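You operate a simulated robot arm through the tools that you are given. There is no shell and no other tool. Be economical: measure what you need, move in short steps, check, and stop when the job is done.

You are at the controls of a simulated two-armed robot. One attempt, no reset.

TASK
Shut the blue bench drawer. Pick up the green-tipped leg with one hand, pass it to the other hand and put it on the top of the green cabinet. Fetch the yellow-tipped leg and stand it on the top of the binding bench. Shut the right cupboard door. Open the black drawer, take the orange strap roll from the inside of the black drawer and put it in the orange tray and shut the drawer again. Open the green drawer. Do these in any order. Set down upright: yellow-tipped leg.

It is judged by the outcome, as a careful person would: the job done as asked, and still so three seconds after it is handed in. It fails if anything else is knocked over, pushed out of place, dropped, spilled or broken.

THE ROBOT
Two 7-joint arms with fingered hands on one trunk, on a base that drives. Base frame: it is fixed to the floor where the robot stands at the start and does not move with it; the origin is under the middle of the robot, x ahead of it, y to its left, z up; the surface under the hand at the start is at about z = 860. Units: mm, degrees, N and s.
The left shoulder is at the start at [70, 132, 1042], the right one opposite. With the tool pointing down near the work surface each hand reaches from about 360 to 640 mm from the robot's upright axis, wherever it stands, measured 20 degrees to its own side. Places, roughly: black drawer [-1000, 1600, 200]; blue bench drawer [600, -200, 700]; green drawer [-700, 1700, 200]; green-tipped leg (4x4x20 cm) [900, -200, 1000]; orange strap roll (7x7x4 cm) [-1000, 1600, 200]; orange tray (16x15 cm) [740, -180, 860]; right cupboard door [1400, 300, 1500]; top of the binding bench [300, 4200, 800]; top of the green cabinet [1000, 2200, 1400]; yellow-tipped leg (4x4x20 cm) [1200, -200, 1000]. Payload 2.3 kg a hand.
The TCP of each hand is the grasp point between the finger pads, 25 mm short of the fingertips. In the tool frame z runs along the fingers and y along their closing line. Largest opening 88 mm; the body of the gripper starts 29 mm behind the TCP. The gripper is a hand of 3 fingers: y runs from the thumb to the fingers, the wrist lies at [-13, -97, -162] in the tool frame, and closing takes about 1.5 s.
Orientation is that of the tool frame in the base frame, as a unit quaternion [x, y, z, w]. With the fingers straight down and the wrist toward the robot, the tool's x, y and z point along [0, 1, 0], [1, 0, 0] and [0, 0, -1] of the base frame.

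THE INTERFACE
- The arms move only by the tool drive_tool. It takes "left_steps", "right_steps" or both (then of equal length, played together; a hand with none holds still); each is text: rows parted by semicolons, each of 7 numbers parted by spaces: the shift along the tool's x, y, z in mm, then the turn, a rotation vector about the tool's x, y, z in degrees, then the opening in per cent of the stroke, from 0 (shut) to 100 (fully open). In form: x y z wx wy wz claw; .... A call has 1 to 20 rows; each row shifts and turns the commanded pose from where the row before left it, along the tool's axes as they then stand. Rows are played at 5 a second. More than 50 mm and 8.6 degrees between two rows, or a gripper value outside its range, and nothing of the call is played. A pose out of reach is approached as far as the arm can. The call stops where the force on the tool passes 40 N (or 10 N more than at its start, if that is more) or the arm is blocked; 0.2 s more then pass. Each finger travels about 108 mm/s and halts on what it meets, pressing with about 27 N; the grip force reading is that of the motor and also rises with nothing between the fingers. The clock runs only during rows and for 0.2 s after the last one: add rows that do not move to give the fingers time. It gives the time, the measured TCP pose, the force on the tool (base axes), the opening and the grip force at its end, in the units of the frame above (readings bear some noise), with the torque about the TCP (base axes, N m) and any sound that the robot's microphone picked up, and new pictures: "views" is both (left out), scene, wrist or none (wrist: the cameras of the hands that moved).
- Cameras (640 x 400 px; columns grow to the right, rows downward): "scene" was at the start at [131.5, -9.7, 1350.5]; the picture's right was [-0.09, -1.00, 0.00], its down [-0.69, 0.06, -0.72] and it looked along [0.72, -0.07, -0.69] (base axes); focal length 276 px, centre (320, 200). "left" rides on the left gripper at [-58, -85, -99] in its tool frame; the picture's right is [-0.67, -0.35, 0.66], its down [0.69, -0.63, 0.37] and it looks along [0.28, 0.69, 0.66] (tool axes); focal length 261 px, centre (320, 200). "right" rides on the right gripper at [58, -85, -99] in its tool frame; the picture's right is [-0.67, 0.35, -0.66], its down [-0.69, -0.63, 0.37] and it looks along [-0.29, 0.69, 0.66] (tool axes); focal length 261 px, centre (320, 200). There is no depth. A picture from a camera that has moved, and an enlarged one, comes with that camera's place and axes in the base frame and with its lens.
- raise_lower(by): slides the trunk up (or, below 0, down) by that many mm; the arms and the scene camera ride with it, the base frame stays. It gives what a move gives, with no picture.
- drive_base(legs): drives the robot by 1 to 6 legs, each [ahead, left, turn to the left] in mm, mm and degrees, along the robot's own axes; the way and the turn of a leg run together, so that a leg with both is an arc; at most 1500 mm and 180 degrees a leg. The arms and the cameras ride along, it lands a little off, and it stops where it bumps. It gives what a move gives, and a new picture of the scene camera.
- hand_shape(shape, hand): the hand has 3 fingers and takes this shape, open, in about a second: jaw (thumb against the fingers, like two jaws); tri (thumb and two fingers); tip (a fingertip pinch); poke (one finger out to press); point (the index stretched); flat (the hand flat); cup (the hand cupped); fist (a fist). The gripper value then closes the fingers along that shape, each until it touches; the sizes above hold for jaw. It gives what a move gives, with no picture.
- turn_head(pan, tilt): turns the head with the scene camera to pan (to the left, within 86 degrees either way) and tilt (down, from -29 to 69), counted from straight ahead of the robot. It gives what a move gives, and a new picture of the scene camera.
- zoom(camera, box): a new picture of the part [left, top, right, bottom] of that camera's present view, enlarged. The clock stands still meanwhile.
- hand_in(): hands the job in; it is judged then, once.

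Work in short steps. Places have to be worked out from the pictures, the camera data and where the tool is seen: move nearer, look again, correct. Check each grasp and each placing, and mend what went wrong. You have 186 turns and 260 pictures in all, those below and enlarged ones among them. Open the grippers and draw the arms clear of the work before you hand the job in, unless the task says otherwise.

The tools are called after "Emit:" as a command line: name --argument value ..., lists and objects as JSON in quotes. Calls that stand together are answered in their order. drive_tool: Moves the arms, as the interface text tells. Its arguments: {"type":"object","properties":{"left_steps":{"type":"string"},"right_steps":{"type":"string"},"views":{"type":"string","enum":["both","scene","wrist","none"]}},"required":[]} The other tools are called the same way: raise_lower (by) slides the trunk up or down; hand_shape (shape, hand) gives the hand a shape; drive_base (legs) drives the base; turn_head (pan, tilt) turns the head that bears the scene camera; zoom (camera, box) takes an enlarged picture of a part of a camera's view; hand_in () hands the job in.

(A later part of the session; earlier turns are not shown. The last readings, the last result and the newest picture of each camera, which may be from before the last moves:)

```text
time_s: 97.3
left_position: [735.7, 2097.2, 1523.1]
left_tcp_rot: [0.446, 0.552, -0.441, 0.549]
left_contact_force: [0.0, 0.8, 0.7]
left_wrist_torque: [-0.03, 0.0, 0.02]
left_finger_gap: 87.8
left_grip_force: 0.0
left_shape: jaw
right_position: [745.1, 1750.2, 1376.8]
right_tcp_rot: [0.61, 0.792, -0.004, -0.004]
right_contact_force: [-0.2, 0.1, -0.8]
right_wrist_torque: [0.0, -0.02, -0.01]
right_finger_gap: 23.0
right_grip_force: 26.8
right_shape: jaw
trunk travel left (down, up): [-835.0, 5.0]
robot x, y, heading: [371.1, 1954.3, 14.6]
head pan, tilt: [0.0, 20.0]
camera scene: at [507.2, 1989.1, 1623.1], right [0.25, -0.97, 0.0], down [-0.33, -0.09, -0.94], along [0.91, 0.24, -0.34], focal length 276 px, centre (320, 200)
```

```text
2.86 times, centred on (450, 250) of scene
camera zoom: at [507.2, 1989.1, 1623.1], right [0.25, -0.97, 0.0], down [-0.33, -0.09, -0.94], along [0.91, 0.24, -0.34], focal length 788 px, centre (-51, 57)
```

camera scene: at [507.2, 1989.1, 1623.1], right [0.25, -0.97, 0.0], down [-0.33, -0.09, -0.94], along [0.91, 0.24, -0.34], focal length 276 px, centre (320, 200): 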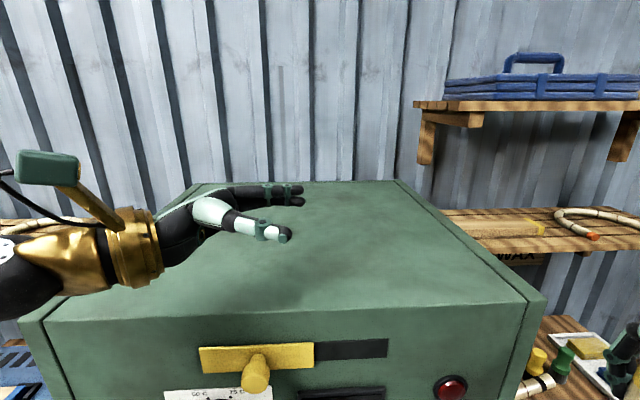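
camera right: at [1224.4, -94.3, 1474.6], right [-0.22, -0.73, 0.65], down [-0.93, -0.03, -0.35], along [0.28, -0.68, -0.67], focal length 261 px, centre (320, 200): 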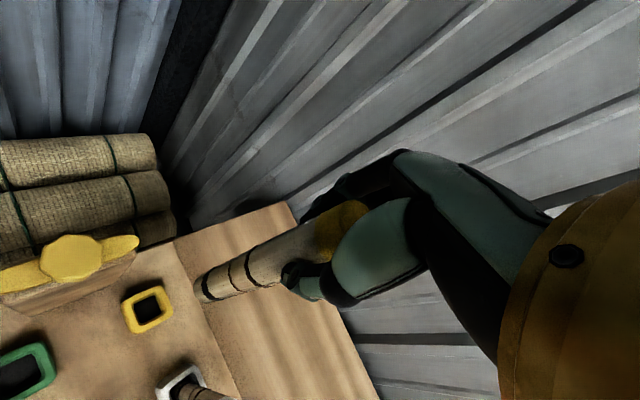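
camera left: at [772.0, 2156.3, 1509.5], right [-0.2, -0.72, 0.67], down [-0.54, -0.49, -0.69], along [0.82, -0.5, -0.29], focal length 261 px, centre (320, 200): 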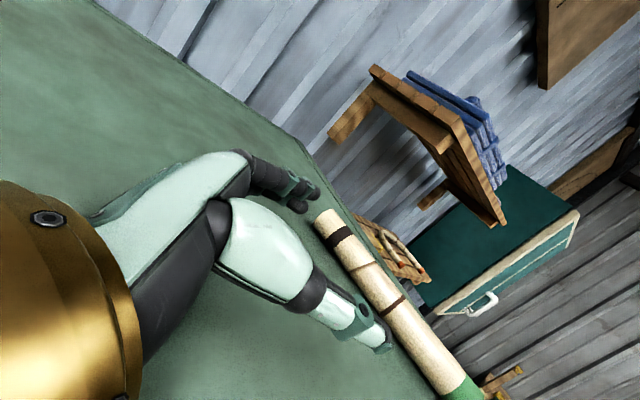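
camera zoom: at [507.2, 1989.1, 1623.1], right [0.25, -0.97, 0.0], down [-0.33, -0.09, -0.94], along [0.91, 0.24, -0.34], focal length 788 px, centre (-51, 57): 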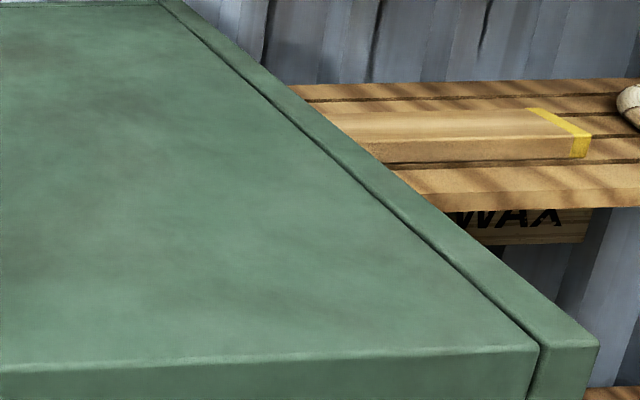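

The leg rolled off the cabinet's right side onto the beeswax table. I look at where it lies.

Emit:
turn_head --pan -45 --tilt 35

```text
time_s: 98.5
left_position: [739.4, 2097.4, 1520.0]
left_tcp_rot: [0.445, 0.553, -0.442, 0.548]
left_contact_force: [0.3, 0.7, 0.2]
left_wrist_torque: [-0.02, -0.01, 0.01]
left_finger_gap: 88.0
left_grip_force: 0.0
left_shape: jaw
right_position: [747.4, 1749.6, 1376.8]
right_tcp_rot: [0.61, 0.792, -0.005, -0.005]
right_contact_force: [-0.5, 0.1, -1.0]
right_wrist_torque: [0.01, 0.01, -0.02]
right_finger_gap: 22.8
right_grip_force: 26.6
right_shape: jaw
trunk travel left (down, up): [-835.0, 5.0]
robot x, y, heading: [371.8, 1954.9, 14.6]
head pan, tilt: [-45.0, 35.0]
camera scene: at [495.8, 1922.7, 1599.0], right [-0.5, -0.86, 0.0], down [-0.5, 0.29, -0.82], along [0.71, -0.41, -0.57], focal length 276 px, centre (320, 200)
```

scene: 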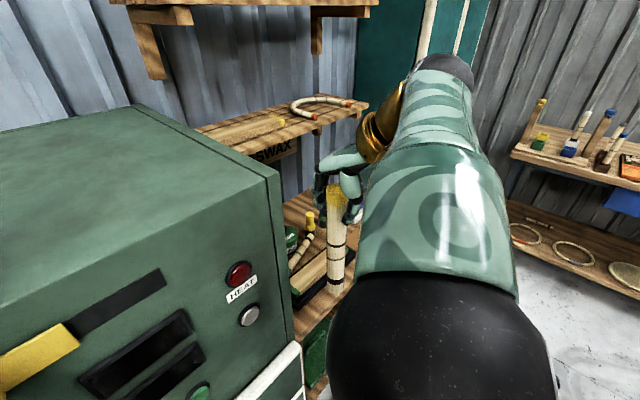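

The green leg rests on the beeswax table. I place the yellow leg first, so that both hands are free: I back off and turn toward the binding bench.

Emit:
drive_base --legs '[[-280, 0, 0], [0, 0, 75]]'

Emit:
turn_head --pan 0 --tilt 18

```text
time_s: 103.6
left_position: [61.1, 2277.9, 1521.2]
left_tcp_rot: [0.02, 0.71, -0.019, 0.704]
left_contact_force: [0.7, -0.5, 0.3]
left_wrist_torque: [-0.01, -0.02, 0.0]
left_finger_gap: 88.0
left_grip_force: 0.0
left_shape: jaw
right_position: [400.3, 2192.1, 1376.3]
right_tcp_rot: [0.007, 1.0, -0.008, -0.001]
right_contact_force: [0.5, 0.9, -0.2]
right_wrist_torque: [0.01, 0.0, -0.01]
right_finger_gap: 23.3
right_grip_force: 27.1
right_shape: jaw
trunk travel left (down, up): [-835.0, 5.0]
robot x, y, heading: [98.5, 1886.2, 88.9]
head pan, tilt: [-45.0, 35.0]
camera scene: at [164.0, 1995.2, 1598.9], right [0.7, -0.72, 0.0], down [-0.41, -0.4, -0.82], along [0.59, 0.57, -0.57], focal length 276 px, centre (320, 200)
```

scene: 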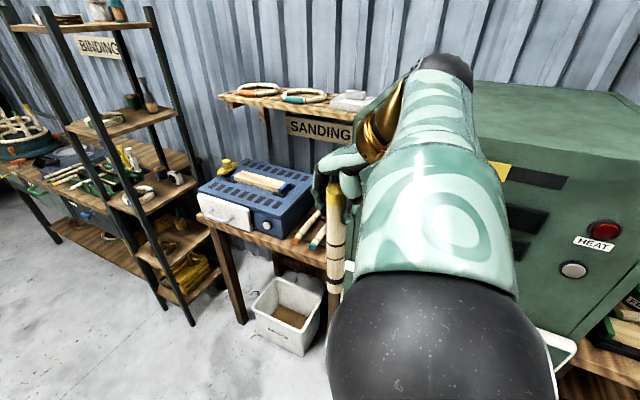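

```text
time_s: 104.8
left_position: [62.6, 2277.6, 1521.2]
left_tcp_rot: [0.019, 0.709, -0.02, 0.704]
left_contact_force: [0.3, -0.1, 0.3]
left_wrist_torque: [-0.01, 0.01, -0.02]
left_finger_gap: 87.7
left_grip_force: 0.0
left_shape: jaw
right_position: [398.5, 2191.8, 1375.8]
right_tcp_rot: [0.006, 1.0, -0.007, 0.001]
right_contact_force: [0.0, -0.4, -0.6]
right_wrist_torque: [0.0, 0.0, 0.03]
right_finger_gap: 22.9
right_grip_force: 26.9
right_shape: jaw
trunk travel left (down, up): [-835.0, 5.0]
robot x, y, heading: [101.6, 1884.4, 89.0]
head pan, tilt: [0.0, 18.0]
camera scene: at [101.9, 2027.0, 1626.0], right [1.0, -0.02, 0.0], down [-0.01, -0.31, -0.95], along [0.01, 0.95, -0.31], focal length 276 px, centre (320, 200)
```

scene: 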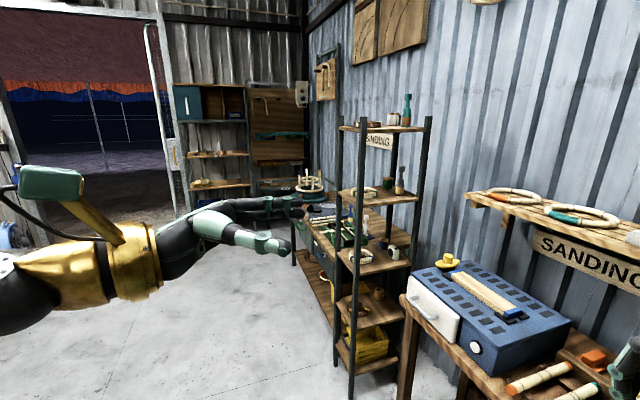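

The binding bench lies beyond the rack on the right. I drive along the aisle, keeping left of the rack.

Emit:
drive_base --legs '[[0, 0, 15], [865, 95, 0], [1000, -120, 0]]'

Emit:
turn_head --pan -50 --tilt 38

```text
time_s: 115.1
left_position: [-463.8, 4072.7, 1520.9]
left_tcp_rot: [-0.071, 0.706, 0.071, 0.701]
left_contact_force: [0.2, -0.7, -0.6]
left_wrist_torque: [0.05, 0.01, 0.03]
left_finger_gap: 87.8
left_grip_force: 0.1
left_shape: jaw
right_position: [-115.4, 4077.6, 1377.0]
right_tcp_rot: [-0.122, 0.993, -0.007, 0.001]
right_contact_force: [0.2, -0.3, -1.1]
right_wrist_torque: [-0.02, 0.02, -0.01]
right_finger_gap: 22.7
right_grip_force: 26.7
right_shape: jaw
trunk travel left (down, up): [-835.0, 5.0]
robot x, y, heading: [-324.5, 3706.5, 103.9]
head pan, tilt: [0.0, 18.0]
camera scene: at [-361.1, 3841.3, 1626.2], right [0.97, 0.24, 0.0], down [0.07, -0.3, -0.95], along [-0.23, 0.92, -0.31], focal length 276 px, centre (320, 200)
```

scene: 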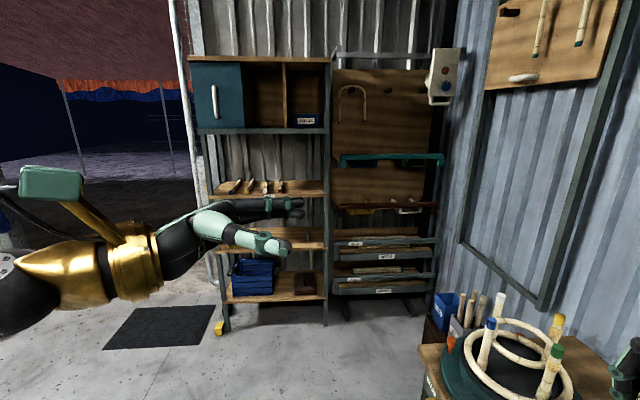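

```text
time_s: 116.3
left_position: [-463.9, 4074.6, 1521.1]
left_tcp_rot: [-0.071, 0.706, 0.07, 0.702]
left_contact_force: [-0.7, -0.4, -0.6]
left_wrist_torque: [0.01, 0.01, 0.01]
left_finger_gap: 87.9
left_grip_force: 0.1
left_shape: jaw
right_position: [-116.2, 4079.2, 1374.7]
right_tcp_rot: [-0.122, 0.993, -0.008, 0.001]
right_contact_force: [-0.7, 0.4, -0.7]
right_wrist_torque: [0.03, -0.01, 0.01]
right_finger_gap: 22.7
right_grip_force: 27.5
right_shape: jaw
trunk travel left (down, up): [-835.0, 5.0]
robot x, y, heading: [-324.4, 3706.2, 103.6]
head pan, tilt: [-50.0, 38.0]
camera scene: at [-288.2, 3821.9, 1594.4], right [0.81, -0.59, 0.0], down [-0.36, -0.5, -0.79], along [0.46, 0.64, -0.62], focal length 276 px, centre (320, 200)
```

scene: 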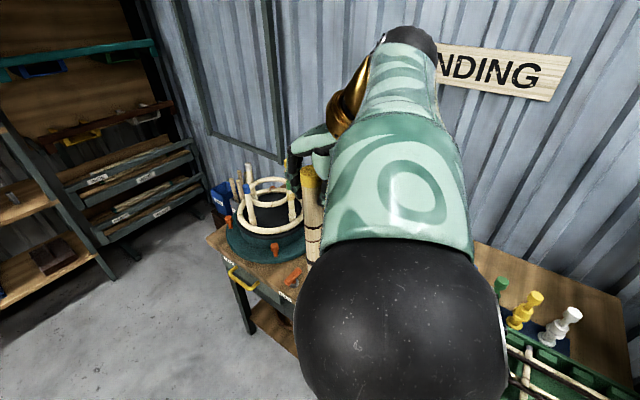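

I turn to face the binding bench.

Emit:
drive_base --legs '[[0, 0, -89]]'

Emit:
turn_head --pan 0 --tilt 45

```text
time_s: 120.4
left_position: [40.1, 3850.5, 1521.6]
left_tcp_rot: [0.443, 0.554, -0.439, 0.551]
left_contact_force: [0.5, 0.9, -0.1]
left_wrist_torque: [-0.02, 0.0, -0.02]
left_finger_gap: 87.8
left_grip_force: 0.2
left_shape: jaw
right_position: [51.5, 3503.4, 1377.2]
right_tcp_rot: [0.607, 0.795, -0.007, -0.004]
right_contact_force: [-0.4, 0.2, -1.0]
right_wrist_torque: [0.0, 0.04, -0.02]
right_finger_gap: 22.8
right_grip_force: 27.2
right_shape: jaw
trunk travel left (down, up): [-835.0, 5.0]
robot x, y, heading: [-324.9, 3703.9, 15.3]
head pan, tilt: [-50.0, 38.0]
camera scene: at [-207.5, 3667.4, 1594.4], right [-0.57, -0.82, 0.0], down [-0.51, 0.35, -0.79], along [0.65, -0.45, -0.62], focal length 276 px, centre (320, 200)
```

scene: 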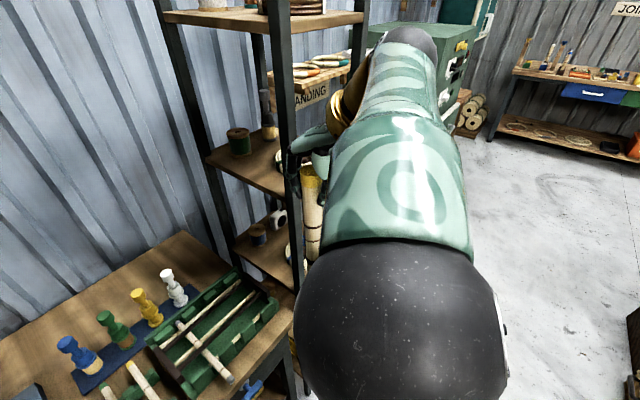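

```text
time_s: 121.6
left_position: [40.7, 3850.4, 1520.8]
left_tcp_rot: [0.443, 0.555, -0.439, 0.551]
left_contact_force: [0.3, 0.8, 0.2]
left_wrist_torque: [0.01, 0.04, 0.01]
left_finger_gap: 87.6
left_grip_force: 0.1
left_shape: jaw
right_position: [51.8, 3503.2, 1376.0]
right_tcp_rot: [0.606, 0.795, -0.006, -0.004]
right_contact_force: [0.0, 0.4, -0.4]
right_wrist_torque: [0.01, 0.0, 0.0]
right_finger_gap: 22.9
right_grip_force: 27.5
right_shape: jaw
trunk travel left (down, up): [-835.0, 5.0]
robot x, y, heading: [-325.2, 3707.5, 15.2]
head pan, tilt: [0.0, 45.0]
camera scene: at [-199.8, 3737.5, 1584.1], right [0.26, -0.97, 0.0], down [-0.68, -0.18, -0.71], along [0.68, 0.18, -0.71], focal length 276 px, centre (320, 200)
```

scene: 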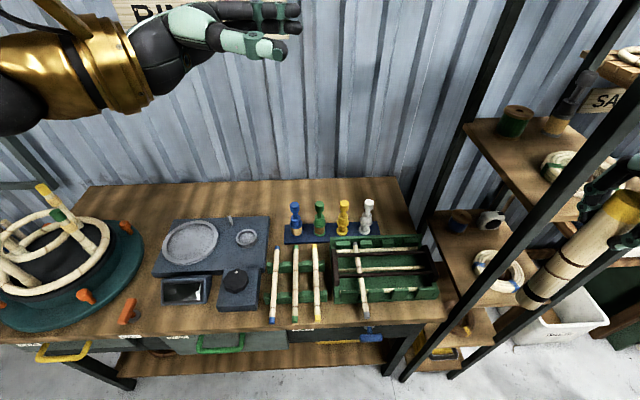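

The bench top is crowded, so I zoom in to find a free spot for the leg.

Emit:
zoom --camera "scene" --box '[80, 170, 320, 350]'

```text
2.22 times, centred on (200, 260) of scene
camera zoom: at [-199.8, 3737.5, 1584.1], right [0.26, -0.97, 0.0], down [-0.68, -0.18, -0.71], along [0.68, 0.18, -0.71], focal length 613 px, centre (587, 67)
```

zoom: 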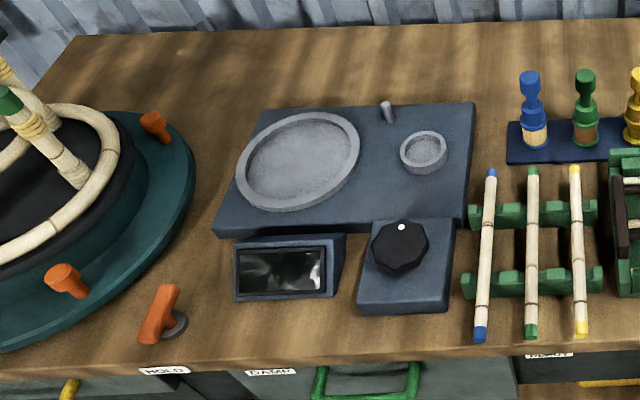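

The most open spot is in front of the display, about 40 behind the edge, at f≈441, r≈-369 of the robot. I drive left so that it comes in front of the right hand.

Emit:
drive_base --legs '[[-40, 510, 0]]'

Emit:
drive_tool --right_steps "26 27 0 0 0 0 0; 26 27 0 0 0 0 0; 26 27 0 0 0 0 0; 26 27 0 0 0 0 0; 26 27 0 0 0 0 0; 26 28 0 0 0 0 0; 0 0 45 0 0 0 0; 0 0 45 0 0 0 0; 0 0 45 0 0 0 0; 0 0 45 0 0 0 0" --views "both"

```text
time_s: 124.6
left_position: [-131.5, 4326.9, 1520.6]
left_tcp_rot: [0.443, 0.555, -0.439, 0.55]
left_contact_force: [-0.2, 0.3, -0.8]
left_wrist_torque: [0.02, 0.02, -0.01]
left_finger_gap: 87.7
left_grip_force: 0.0
left_shape: jaw
right_position: [-120.4, 3979.8, 1375.2]
right_tcp_rot: [0.606, 0.796, -0.005, -0.005]
right_contact_force: [-0.6, -0.2, -0.6]
right_wrist_torque: [0.03, -0.03, 0.0]
right_finger_gap: 23.1
right_grip_force: 27.2
right_shape: jaw
trunk travel left (down, up): [-835.0, 5.0]
robot x, y, heading: [-495.5, 4184.0, 15.1]
head pan, tilt: [0.0, 45.0]
camera scene: at [-371.0, 4214.3, 1584.1], right [0.26, -0.96, 0.0], down [-0.68, -0.18, -0.71], along [0.68, 0.19, -0.71], focal length 276 px, centre (320, 200)
```

scene: 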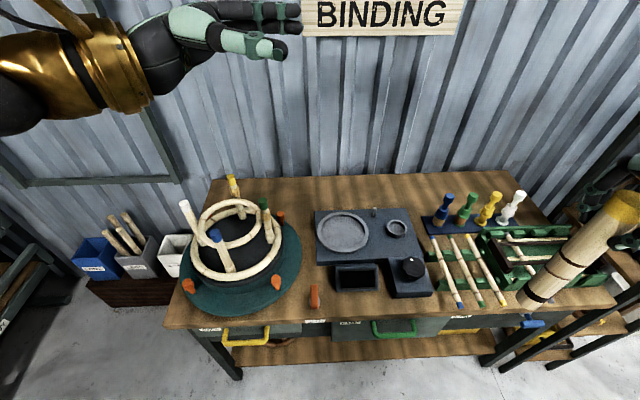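

```text
time_s: 126.8
left_position: [-130.6, 4330.6, 1520.9]
left_tcp_rot: [0.443, 0.554, -0.441, 0.55]
left_contact_force: [0.0, 0.6, -0.3]
left_wrist_torque: [-0.01, 0.05, 0.01]
left_finger_gap: 88.0
left_grip_force: 0.0
left_shape: jaw
right_position: [-6.6, 4175.7, 1193.2]
right_tcp_rot: [0.606, 0.795, -0.006, -0.005]
right_contact_force: [1.2, 0.5, -1.0]
right_wrist_torque: [0.01, 0.02, -0.03]
right_finger_gap: 22.6
right_grip_force: 27.4
right_shape: jaw
trunk travel left (down, up): [-835.0, 5.0]
robot x, y, heading: [-494.7, 4185.1, 15.0]
head pan, tilt: [0.0, 45.0]
camera scene: at [-370.1, 4217.1, 1584.0], right [0.26, -0.96, 0.0], down [-0.68, -0.19, -0.71], along [0.68, 0.19, -0.71], focal length 276 px, centre (320, 200)
camera right: at [-102.7, 4209.5, 1295.9], right [0.52, -0.55, 0.65], down [-0.43, -0.83, -0.36], along [0.73, -0.09, -0.67], focal length 261 px, centre (320, 200)
```

scene: 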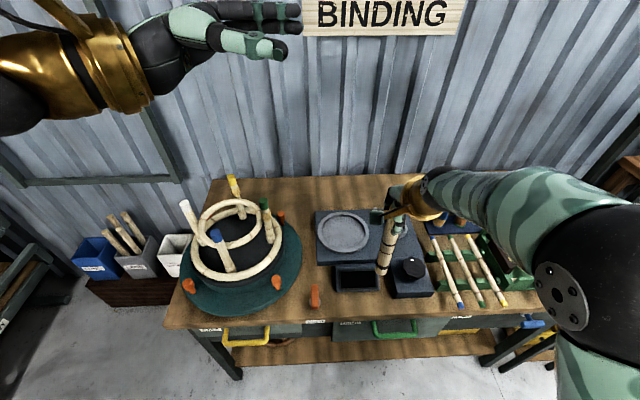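
right: 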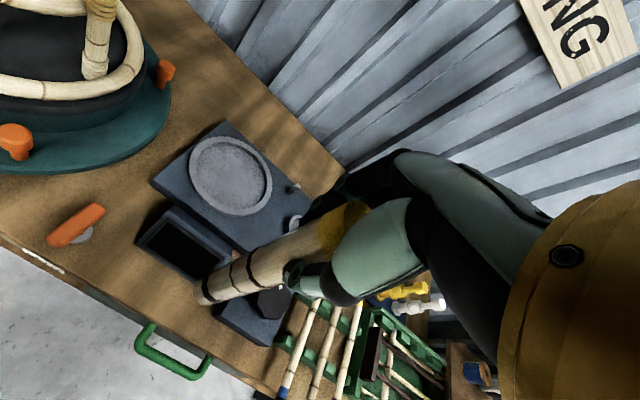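

The leg's foot is at about f 335, r 140. The target is f 347, r 95, between the lever, the display and the edge. I shift and lower by 170.

Emit:
drive_tool --right_steps "22 4 0 0 0 0 0; 22 5 0 0 0 0 0; 0 0 45 0 0 0 0; 0 0 45 0 0 0 0; 0 0 40 0 0 0 0; 0 0 30 0 0 0 0; 0 0 0 0 0 0 0" --views "both"

Emit:
zoom --camera "scene" --box '[280, 180, 440, 340]'

```text
time_s: 128.4
left_position: [-132.1, 4328.8, 1521.8]
left_tcp_rot: [0.443, 0.554, -0.44, 0.551]
left_contact_force: [0.0, 0.1, 0.7]
left_wrist_torque: [0.0, -0.02, 0.03]
left_finger_gap: 88.0
left_grip_force: 0.0
left_shape: jaw
right_position: [-13.2, 4220.0, 1034.3]
right_tcp_rot: [0.607, 0.795, -0.006, -0.004]
right_contact_force: [0.6, -0.7, -0.5]
right_wrist_torque: [0.01, 0.02, 0.02]
right_finger_gap: 22.6
right_grip_force: 27.4
right_shape: jaw
trunk travel left (down, up): [-835.0, 5.0]
robot x, y, heading: [-498.1, 4183.9, 15.1]
head pan, tilt: [0.0, 45.0]
camera scene: at [-371.9, 4216.9, 1584.1], right [0.26, -0.96, 0.0], down [-0.68, -0.19, -0.71], along [0.68, 0.19, -0.71], focal length 276 px, centre (320, 200)
camera right: at [-108.5, 4254.3, 1136.2], right [0.52, -0.55, 0.65], down [-0.43, -0.83, -0.36], along [0.74, -0.09, -0.67], focal length 261 px, centre (320, 200)
```

scene: 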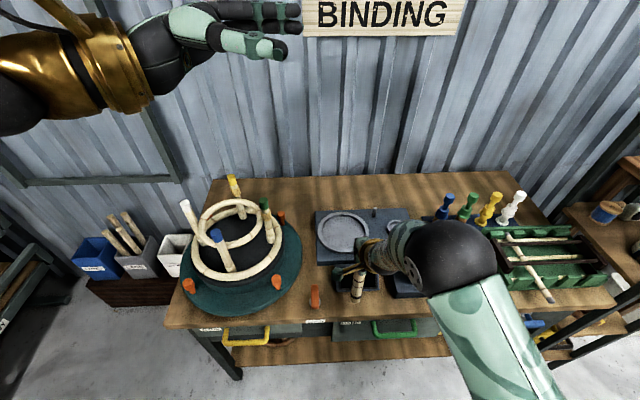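
right: 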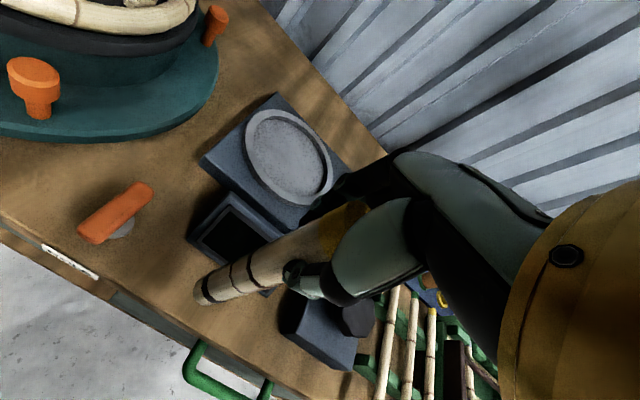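

```text
2.50 times, centred on (360, 260) of scene
camera zoom: at [-371.9, 4216.9, 1584.1], right [0.26, -0.96, 0.0], down [-0.68, -0.19, -0.71], along [0.68, 0.19, -0.71], focal length 690 px, centre (220, 50)
```

zoom: 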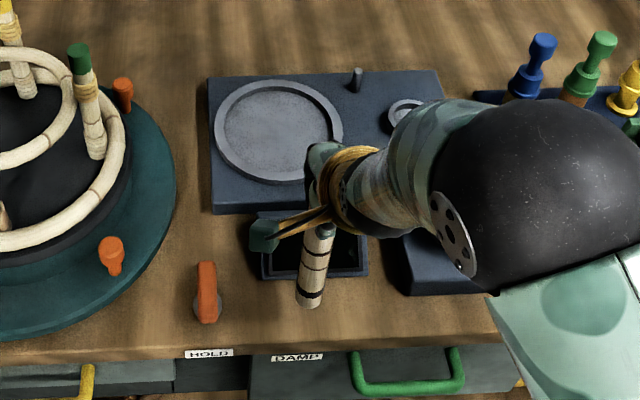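

Edge at f≈314, display front at f≈398, leg foot at f≈338. I move 17 ahead to centre it, then lower nearly to the top.

Emit:
drive_tool --right_steps "0 17 0 0 0 0 0; 0 0 20 0 0 0 0; 0 0 12 0 0 0 0; 0 0 5 0 0 0 0; 0 0 3 0 0 0 0; 0 0 3 0 0 0 0; 0 0 0 0 0 0 0" --views "wrist"

Emit:
zoom --camera "scene" --box '[300, 220, 420, 330]'

```text
time_s: 130.0
left_position: [-131.3, 4329.6, 1522.2]
left_tcp_rot: [0.443, 0.555, -0.439, 0.551]
left_contact_force: [0.4, -0.3, -0.6]
left_wrist_torque: [0.03, -0.01, 0.0]
left_finger_gap: 87.5
left_grip_force: 0.0
left_shape: jaw
right_position: [3.6, 4223.8, 990.5]
right_tcp_rot: [0.605, 0.796, -0.005, -0.006]
right_contact_force: [-0.4, -0.3, -0.4]
right_wrist_torque: [0.0, -0.02, -0.01]
right_finger_gap: 22.6
right_grip_force: 27.4
right_shape: jaw
trunk travel left (down, up): [-835.0, 5.0]
robot x, y, heading: [-497.5, 4186.8, 14.8]
head pan, tilt: [0.0, 45.0]
camera right: at [-92.5, 4258.5, 1093.0], right [0.52, -0.55, 0.65], down [-0.43, -0.83, -0.36], along [0.74, -0.09, -0.67], focal length 261 px, centre (320, 200)
```

right: 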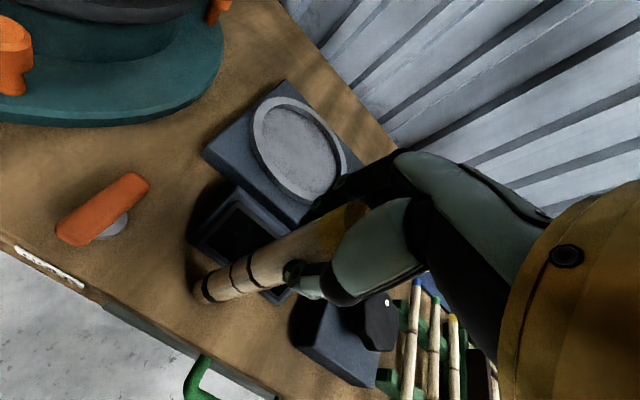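

```text
3.64 times, centred on (360, 275) of scene
camera zoom: at [-371.8, 4217.3, 1584.1], right [0.26, -0.96, 0.0], down [-0.68, -0.19, -0.71], along [0.68, 0.19, -0.71], focal length 1003 px, centre (174, -73)
```

zoom: 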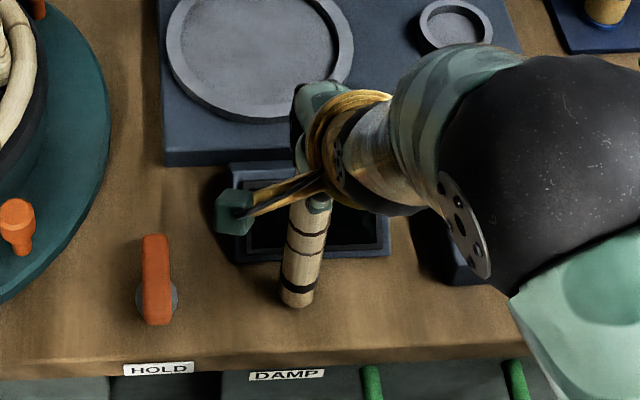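

The leg stands midway between display and edge. I lower by 2 mm rows until contact.

Emit:
drive_tool --right_steps "0 0 2 0 0 0 0; 0 0 2 0 0 0 0; 0 0 2 0 0 0 0; 0 0 2 0 0 0 0; 0 0 2 0 0 0 0; 0 0 0 0 0 0 0" --views "none"

```text
time_s: 131.4
left_position: [-132.2, 4330.4, 1521.5]
left_tcp_rot: [0.443, 0.554, -0.44, 0.551]
left_contact_force: [0.1, 0.6, 0.2]
left_wrist_torque: [0.0, 0.05, -0.01]
left_finger_gap: 87.7
left_grip_force: 0.2
left_shape: jaw
right_position: [1.6, 4223.7, 981.1]
right_tcp_rot: [0.606, 0.796, -0.006, -0.004]
right_contact_force: [-0.3, 0.5, -1.2]
right_wrist_torque: [0.0, 0.01, 0.03]
right_finger_gap: 22.8
right_grip_force: 27.4
right_shape: jaw
trunk travel left (down, up): [-835.0, 5.0]
robot x, y, heading: [-502.2, 4183.6, 15.2]
head pan, tilt: [0.0, 45.0]
```

No contact yet, so I go on.

Emit:
drive_tool --right_steps "0 0 2 0 0 0 0; 0 0 2 0 0 0 0; 0 0 2 0 0 0 0; 0 0 0 0 0 0 0" --views "none"

Emit:
zoom --camera "right" --box '[150, 200, 350, 325]'

```text
time_s: 132.4
left_position: [-134.5, 4329.6, 1521.7]
left_tcp_rot: [0.443, 0.554, -0.439, 0.551]
left_contact_force: [0.0, -0.3, 0.3]
left_wrist_torque: [-0.03, 0.02, -0.02]
left_finger_gap: 87.8
left_grip_force: 0.0
left_shape: jaw
right_position: [2.6, 4223.7, 975.2]
right_tcp_rot: [0.607, 0.795, -0.005, -0.003]
right_contact_force: [-1.1, -0.2, 7.1]
right_wrist_torque: [-0.02, -0.02, -0.02]
right_finger_gap: 23.1
right_grip_force: 27.4
right_shape: jaw
trunk travel left (down, up): [-835.0, 5.0]
robot x, y, heading: [-495.8, 4187.5, 15.1]
head pan, tilt: [0.0, 45.0]
```

```text
3.20 times, centred on (250, 262) of right
camera zoom: at [-94.0, 4258.8, 1077.8], right [0.52, -0.55, 0.65], down [-0.43, -0.83, -0.36], along [0.74, -0.09, -0.67], focal length 834 px, centre (544, 0)
```

zoom: 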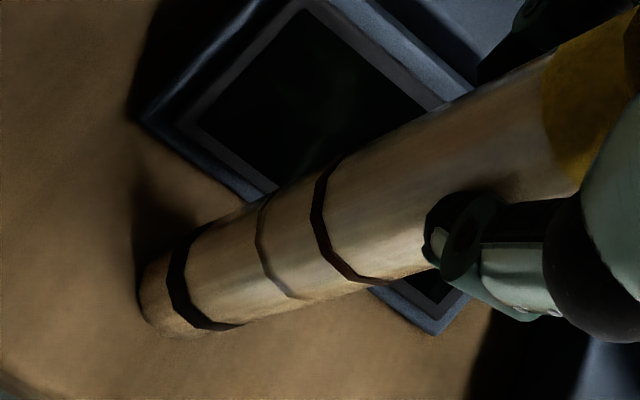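

Contact at 7 N with the leg standing upright. I open in small increments.

Emit:
drive_tool --right_steps "0 0 0 0 0 0 15; 0 0 0 0 0 0 20; 0 0 0 0 0 0 24; 0 0 0 0 0 0 26; 0 0 0 0 0 0 28; 0 0 0 0 0 0 30; 0 0 0 0 0 0 32; 0 0 0 0 0 0 34; 0 0 0 0 0 0 37; 0 0 0 0 0 0 40; 0 0 0 0 0 0 44; 0 0 0 0 0 0 48; 0 0 0 0 0 0 52; 0 0 0 0 0 0 56; 0 0 0 0 0 0 60; 0 0 0 0 0 0 60" --views "wrist"

Emit:
zoom --camera "scene" --box '[300, 220, 420, 330]'

```text
time_s: 135.8
left_position: [-131.7, 4329.3, 1522.0]
left_tcp_rot: [0.443, 0.554, -0.44, 0.55]
left_contact_force: [-0.5, -0.8, 0.1]
left_wrist_torque: [-0.01, -0.04, 0.02]
left_finger_gap: 87.7
left_grip_force: 0.1
left_shape: jaw
right_position: [3.0, 4223.3, 974.2]
right_tcp_rot: [0.606, 0.795, -0.005, -0.004]
right_contact_force: [-0.3, -0.3, -0.2]
right_wrist_torque: [0.02, -0.01, 0.0]
right_finger_gap: 52.5
right_grip_force: 0.1
right_shape: jaw
trunk travel left (down, up): [-835.0, 5.0]
robot x, y, heading: [-495.5, 4185.9, 14.6]
head pan, tilt: [0.0, 45.0]
camera right: at [-93.0, 4258.8, 1076.8], right [0.52, -0.55, 0.65], down [-0.43, -0.83, -0.36], along [0.74, -0.09, -0.67], focal length 261 px, centre (320, 200)
```

right: 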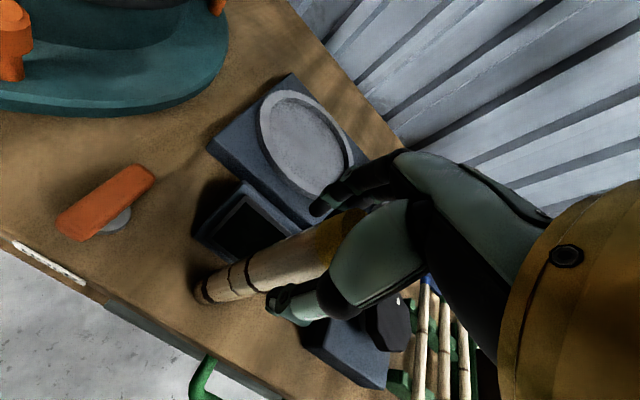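

```text
3.64 times, centred on (360, 275) of scene
camera zoom: at [-372.0, 4217.2, 1584.1], right [0.26, -0.96, 0.0], down [-0.68, -0.19, -0.71], along [0.68, 0.19, -0.71], focal length 1003 px, centre (174, -73)
```

zoom: 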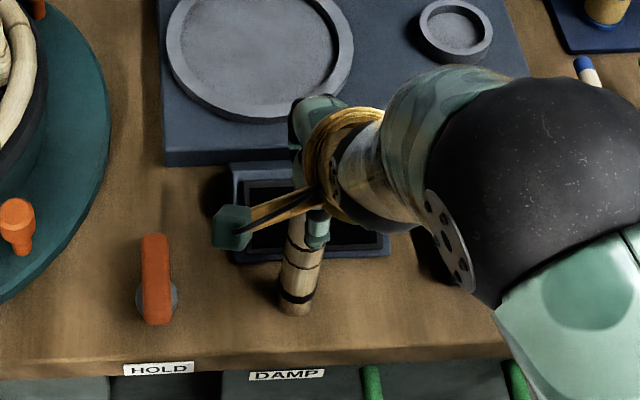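

The leg stands free between the open fingers. I open fully and lift straight up.

Emit:
drive_tool --right_steps "0 0 0 0 0 0 75; 0 0 0 0 0 0 90; 0 0 -5 0 0 0 90; 0 0 -10 0 0 0 90; 0 0 -20 0 0 0 90; 0 0 -30 0 0 0 90; 0 0 -40 0 0 0 90; 0 0 -40 0 0 0 90; 0 0 -45 0 0 0 90; 0 0 -45 0 0 0 90" --views "scene"

Emit:
zoom --camera "scene" --box '[280, 180, 440, 330]'

```text
time_s: 138.0
left_position: [-133.5, 4329.6, 1521.4]
left_tcp_rot: [0.443, 0.554, -0.44, 0.551]
left_contact_force: [-0.1, 0.3, -0.6]
left_wrist_torque: [-0.01, 0.0, 0.0]
left_finger_gap: 87.7
left_grip_force: 0.1
left_shape: jaw
right_position: [4.4, 4223.9, 1211.2]
right_tcp_rot: [0.607, 0.795, -0.005, -0.004]
right_contact_force: [-0.1, 0.4, 0.7]
right_wrist_torque: [-0.01, 0.01, 0.01]
right_finger_gap: 79.3
right_grip_force: 0.1
right_shape: jaw
trunk travel left (down, up): [-835.0, 5.0]
robot x, y, heading: [-496.5, 4185.3, 15.1]
head pan, tilt: [0.0, 45.0]
camera scene: at [-373.2, 4216.9, 1584.2], right [0.26, -0.96, 0.0], down [-0.68, -0.19, -0.71], along [0.68, 0.19, -0.71], focal length 276 px, centre (320, 200)
```

scene: 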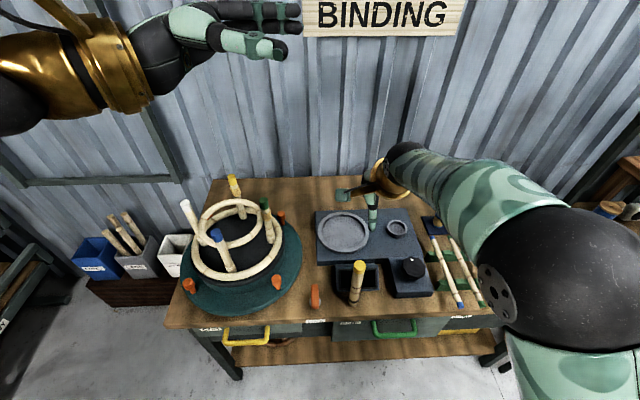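

```text
2.67 times, centred on (360, 255) of scene
camera zoom: at [-373.2, 4216.9, 1584.2], right [0.26, -0.96, 0.0], down [-0.68, -0.19, -0.71], along [0.68, 0.19, -0.71], focal length 736 px, centre (213, 53)
```

zoom: 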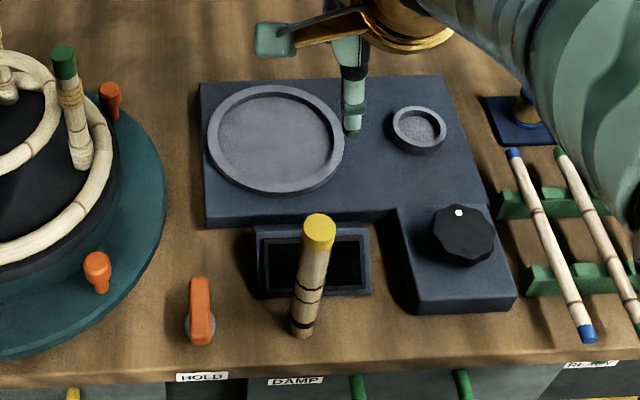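

The yellow leg stands upright on the binding bench. I draw back and drive back toward the beeswax table to recover the green leg.

Emit:
drive_base --legs '[[-350, 0, 0], [0, 0, -90], [1194, 215, 0], [1193, 216, 0]]'

Emit:
drive_base --legs '[[450, 60, 0], [0, 0, 90]]'

```text
time_s: 155.6
left_position: [359.8, 1538.2, 1521.7]
left_tcp_rot: [0.705, 0.082, -0.7, 0.081]
left_contact_force: [0.1, -0.6, 0.2]
left_wrist_torque: [0.01, 0.0, 0.03]
left_finger_gap: 87.7
left_grip_force: 0.0
left_shape: jaw
right_position: [254.2, 1399.5, 1210.4]
right_tcp_rot: [0.991, 0.136, -0.001, -0.007]
right_contact_force: [0.1, -0.3, 0.0]
right_wrist_torque: [-0.01, 0.01, 0.04]
right_finger_gap: 79.2
right_grip_force: 0.0
right_shape: jaw
trunk travel left (down, up): [-835.0, 5.0]
robot x, y, heading: [213.8, 1901.8, -74.3]
head pan, tilt: [0.0, 45.0]
camera scene: at [247.6, 1774.8, 1584.2], right [-0.96, -0.27, 0.0], down [-0.19, 0.68, -0.71], along [0.19, -0.68, -0.71], focal length 276 px, centre (320, 200)
```

scene: 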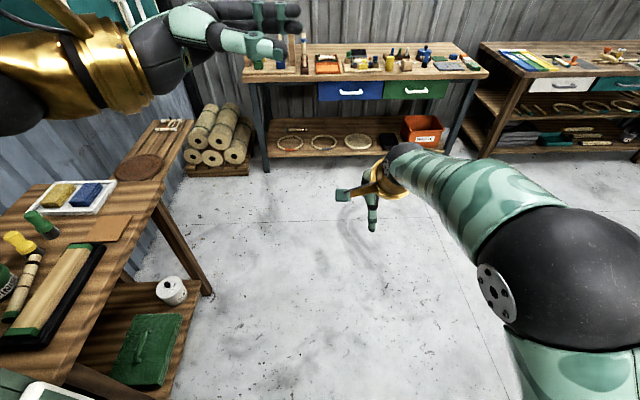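

```text
time_s: 162.2
left_position: [757.5, 1630.5, 1521.1]
left_tcp_rot: [0.438, 0.557, -0.437, 0.554]
left_contact_force: [0.2, -0.5, 0.1]
left_wrist_torque: [0.01, -0.06, 0.02]
left_finger_gap: 87.7
left_grip_force: 0.1
left_shape: jaw
right_position: [895.0, 1526.6, 1211.2]
right_tcp_rot: [0.602, 0.798, -0.006, -0.004]
right_contact_force: [-0.2, 0.2, 0.7]
right_wrist_torque: [-0.01, -0.02, 0.0]
right_finger_gap: 79.1
right_grip_force: 0.2
right_shape: jaw
trunk travel left (down, up): [-835.0, 5.0]
robot x, y, heading: [393.0, 1480.7, 15.9]
head pan, tilt: [0.0, 45.0]
camera scene: at [518.5, 1515.3, 1584.1], right [0.27, -0.96, 0.0], down [-0.68, -0.19, -0.71], along [0.68, 0.19, -0.71], focal length 276 px, centre (320, 200)
```

scene: 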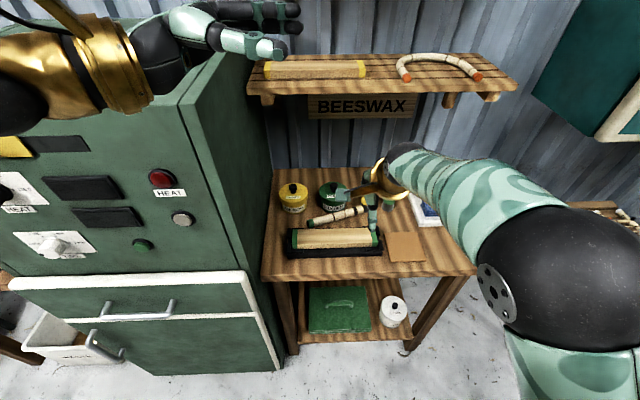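

Everything else on the table looks undisturbed. I draw the right hand back, lower the trunk, and turn the left hand to fingers-down so that the receiving hand picks the leg up again.

Emit:
drive_tool --right_steps "-10 -35 -20 0 0 0 90; -20 -35 -20 0 0 0 90; -30 -35 0 0 0 0 90; -40 -20 0 0 0 0 90" --views "none"

Emit:
raise_lower --by -150

Emit:
drive_tool --left_steps "0 0 0 0 8.5 0 100; 0 0 0 0 8.5 0 100; 0 0 0 0 8.5 0 100; 0 0 0 0 8.5 0 100; 0 0 0 0 8.5 0 100; 0 0 0 0 8.5 0 100; 0 0 0 0 8.5 0 100; 0 0 0 0 8.5 0 100; 0 0 0 0 8.5 0 100; 0 0 0 0 8.5 0 100; 0 0 0 0 5 0 100" --views "scene"

```text
time_s: 163.2
left_position: [758.4, 1624.8, 1521.5]
left_tcp_rot: [0.441, 0.559, -0.435, 0.551]
left_contact_force: [-0.2, 0.0, 0.6]
left_wrist_torque: [0.0, -0.01, 0.05]
left_finger_gap: 87.8
left_grip_force: 0.1
left_shape: jaw
right_position: [804.3, 1391.9, 1251.1]
right_tcp_rot: [0.602, 0.799, -0.005, -0.005]
right_contact_force: [-0.7, -0.3, -1.1]
right_wrist_torque: [0.07, -0.01, 0.05]
right_finger_gap: 78.8
right_grip_force: 0.0
right_shape: jaw
right hand out of reach, approached as far as the arm can: row 3
trunk travel left (down, up): [-835.0, 5.0]
robot x, y, heading: [391.5, 1482.8, 15.9]
head pan, tilt: [0.0, 45.0]
```

```text
time_s: 164.9
left_position: [757.0, 1630.7, 1370.8]
left_tcp_rot: [0.439, 0.557, -0.437, 0.553]
left_contact_force: [-0.4, -0.8, 0.6]
left_wrist_torque: [-0.01, -0.01, 0.04]
left_finger_gap: 87.7
left_grip_force: 0.0
left_shape: jaw
right_position: [803.4, 1396.4, 1101.7]
right_tcp_rot: [0.602, 0.798, -0.005, -0.004]
right_contact_force: [0.2, 0.4, 0.4]
right_wrist_torque: [0.0, 0.03, -0.01]
right_finger_gap: 79.0
right_grip_force: 0.0
right_shape: jaw
trunk travel left (down, up): [-685.0, 155.0]
robot x, y, heading: [392.5, 1481.0, 15.6]
head pan, tilt: [0.0, 45.0]
```

```text
time_s: 167.3
left_position: [734.2, 1638.4, 1337.8]
left_tcp_rot: [0.619, 0.785, 0.003, -0.004]
left_contact_force: [0.2, -0.1, -0.5]
left_wrist_torque: [-0.03, 0.03, -0.01]
left_finger_gap: 87.6
left_grip_force: 0.0
left_shape: jaw
left hand out of reach, approached as far as the arm can: row 8, 9, 10, 11
right_position: [803.4, 1395.3, 1100.4]
right_tcp_rot: [0.602, 0.798, -0.006, -0.004]
right_contact_force: [-0.3, -0.2, -0.3]
right_wrist_torque: [0.02, -0.03, 0.04]
right_finger_gap: 79.2
right_grip_force: 0.1
right_shape: jaw
trunk travel left (down, up): [-685.0, 155.0]
robot x, y, heading: [391.6, 1478.8, 16.1]
head pan, tilt: [0.0, 45.0]
camera scene: at [517.4, 1514.9, 1434.2], right [0.27, -0.96, 0.0], down [-0.68, -0.19, -0.71], along [0.68, 0.19, -0.71], focal length 276 px, centre (320, 200)
```

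scene: 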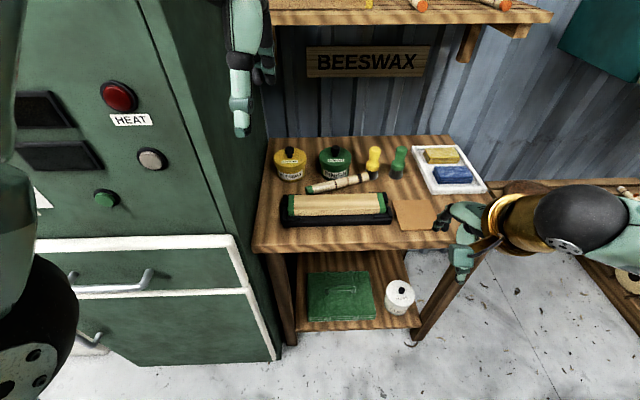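

The leg lies between the wax tray and the jars. I zoom in to measure it.

Emit:
zoom --camera "scene" --box '[260, 130, 420, 240]'

```text
3.64 times, centred on (340, 185) of scene
camera zoom: at [517.4, 1514.9, 1434.2], right [0.27, -0.96, 0.0], down [-0.68, -0.19, -0.71], along [0.68, 0.19, -0.71], focal length 1003 px, centre (247, 254)
```

zoom: 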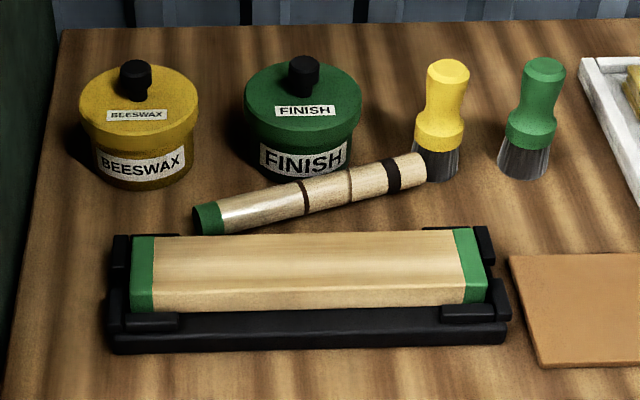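

The leg lies tilted 19° against the jar. Its green end is free behind and graspable at about f=732, r=-20 with its axis near z 880. I drive 150 ahead and 60 right, and bring the left hand above that end, yawed 19° to the left.

Emit:
drive_base --legs '[[150, -60, 0]]'

Emit:
drive_tool --left_steps "0 30 20 0 0 -6.3 90; 0 35 30 0 0 -6.2 90; 0 35 30 0 0 -6.2 90; 10 30 35 0 0 0 90; 0 30 35 0 0 0 90; 0 30 35 0 0 0 90; 0 0 45 0 0 0 90; 0 0 45 0 0 0 90; 0 0 30 0 0 0 90; 0 0 0 0 0 0 90" --views "both"

```text
time_s: 168.8
left_position: [892.4, 1622.1, 1339.6]
left_tcp_rot: [0.619, 0.785, 0.002, -0.001]
left_contact_force: [0.0, 0.3, 0.3]
left_wrist_torque: [0.01, -0.04, 0.0]
left_finger_gap: 88.0
left_grip_force: 0.2
left_shape: jaw
right_position: [961.8, 1379.6, 1102.0]
right_tcp_rot: [0.602, 0.798, -0.006, -0.003]
right_contact_force: [0.0, -0.3, 0.5]
right_wrist_torque: [0.0, -0.02, -0.03]
right_finger_gap: 79.1
right_grip_force: 0.0
right_shape: jaw
trunk travel left (down, up): [-685.0, 155.0]
robot x, y, heading: [551.7, 1465.5, 15.8]
head pan, tilt: [0.0, 45.0]
camera scene: at [675.4, 1498.9, 1434.5], right [0.27, -0.96, 0.0], down [-0.68, -0.19, -0.71], along [0.68, 0.19, -0.71], focal length 276 px, centre (320, 200)
```

scene: 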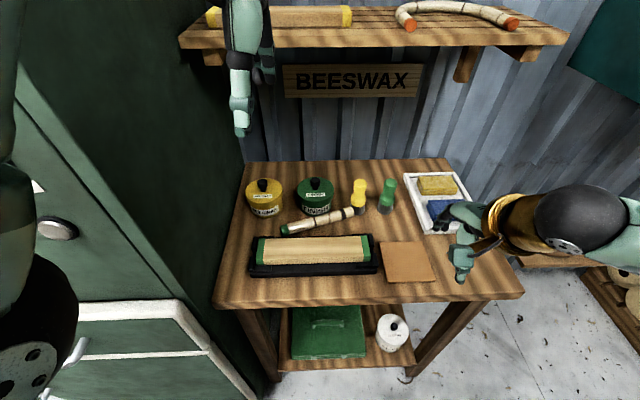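

```text
time_s: 171.0
left_position: [1059.0, 1715.5, 1033.2]
left_tcp_rot: [0.484, 0.875, 0.004, -0.003]
left_contact_force: [0.7, -0.2, 0.2]
left_wrist_torque: [0.01, 0.0, -0.04]
left_finger_gap: 79.5
left_grip_force: 0.1
left_shape: jaw
right_position: [963.3, 1379.2, 1101.5]
right_tcp_rot: [0.602, 0.798, -0.005, -0.004]
right_contact_force: [-0.2, 1.1, -0.1]
right_wrist_torque: [0.04, -0.04, -0.03]
right_finger_gap: 79.0
right_grip_force: 0.0
right_shape: jaw
trunk travel left (down, up): [-685.0, 155.0]
robot x, y, heading: [551.3, 1466.4, 15.8]
head pan, tilt: [0.0, 45.0]
camera scene: at [678.2, 1498.3, 1434.2], right [0.27, -0.96, 0.0], down [-0.68, -0.19, -0.71], along [0.68, 0.19, -0.71], focal length 276 px, centre (320, 200)
camera left: at [1017.9, 1620.0, 1132.6], right [0.06, -0.75, -0.66], down [-0.9, 0.25, -0.36], along [0.44, 0.62, -0.66], focal length 261 px, centre (320, 200)
```

scene: 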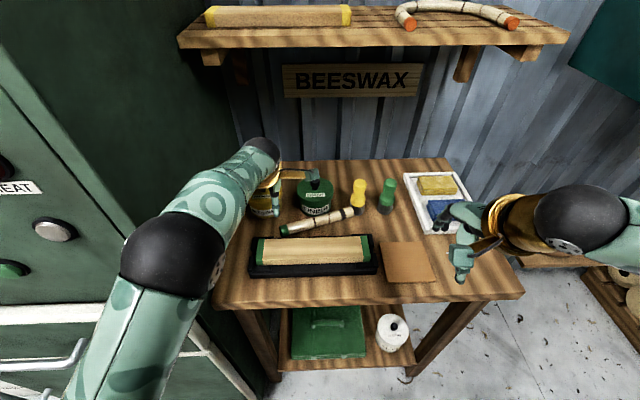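
left: 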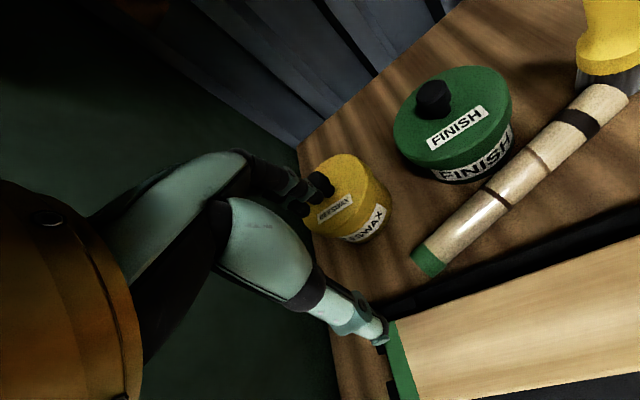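

Both sides of the green end are crowded; only the right end leaves a narrow gap between jar and brush. I try the fingertip pinch shape, which needs less room, and look at it.

Emit:
drive_tool --left_steps "-30 -10 -30 0 0 0 90; -30 -10 -20 0 0 0 90" --views "none"

Emit:
hand_shape --hand "left" --shape "tip"

Emit:
zoom --camera "left" --box '[0, 0, 640, 400]'

```text
time_s: 171.6
left_position: [1076.7, 1650.3, 1083.0]
left_tcp_rot: [0.484, 0.875, 0.002, -0.003]
left_contact_force: [-0.5, -0.3, -0.3]
left_wrist_torque: [0.0, -0.02, 0.01]
left_finger_gap: 79.3
left_grip_force: 0.1
left_shape: jaw
right_position: [964.4, 1378.1, 1101.5]
right_tcp_rot: [0.603, 0.798, -0.005, -0.005]
right_contact_force: [1.1, -0.3, -0.1]
right_wrist_torque: [0.01, -0.01, -0.01]
right_finger_gap: 79.2
right_grip_force: 0.0
right_shape: jaw
trunk travel left (down, up): [-685.0, 155.0]
robot x, y, heading: [554.2, 1466.4, 16.1]
head pan, tilt: [0.0, 45.0]
```

```text
time_s: 172.5
left_position: [1075.0, 1651.6, 1082.4]
left_tcp_rot: [0.484, 0.875, 0.003, -0.004]
left_contact_force: [0.5, -0.1, 0.1]
left_wrist_torque: [0.03, -0.01, 0.02]
left_finger_gap: 87.7
left_grip_force: 0.2
left_shape: tip
right_position: [964.9, 1378.4, 1101.4]
right_tcp_rot: [0.602, 0.798, -0.006, -0.005]
right_contact_force: [-0.4, 0.5, 0.4]
right_wrist_torque: [0.01, -0.01, -0.01]
right_finger_gap: 79.2
right_grip_force: 0.2
right_shape: jaw
trunk travel left (down, up): [-685.0, 155.0]
robot x, y, heading: [552.2, 1462.4, 16.1]
head pan, tilt: [0.0, 45.0]
```

```text
1.00 times, centred on (320, 200) of left (not enlarged: the box is as wide or as high as the picture)
camera zoom: at [1033.6, 1557.6, 1182.0], right [0.06, -0.75, -0.66], down [-0.9, 0.25, -0.36], along [0.44, 0.61, -0.66], focal length 261 px, centre (320, 200)
```

zoom: 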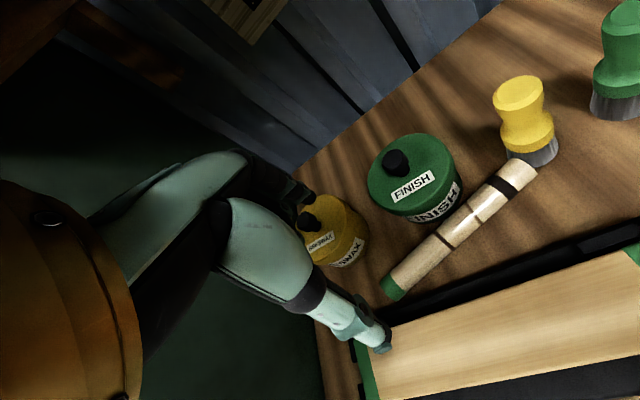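

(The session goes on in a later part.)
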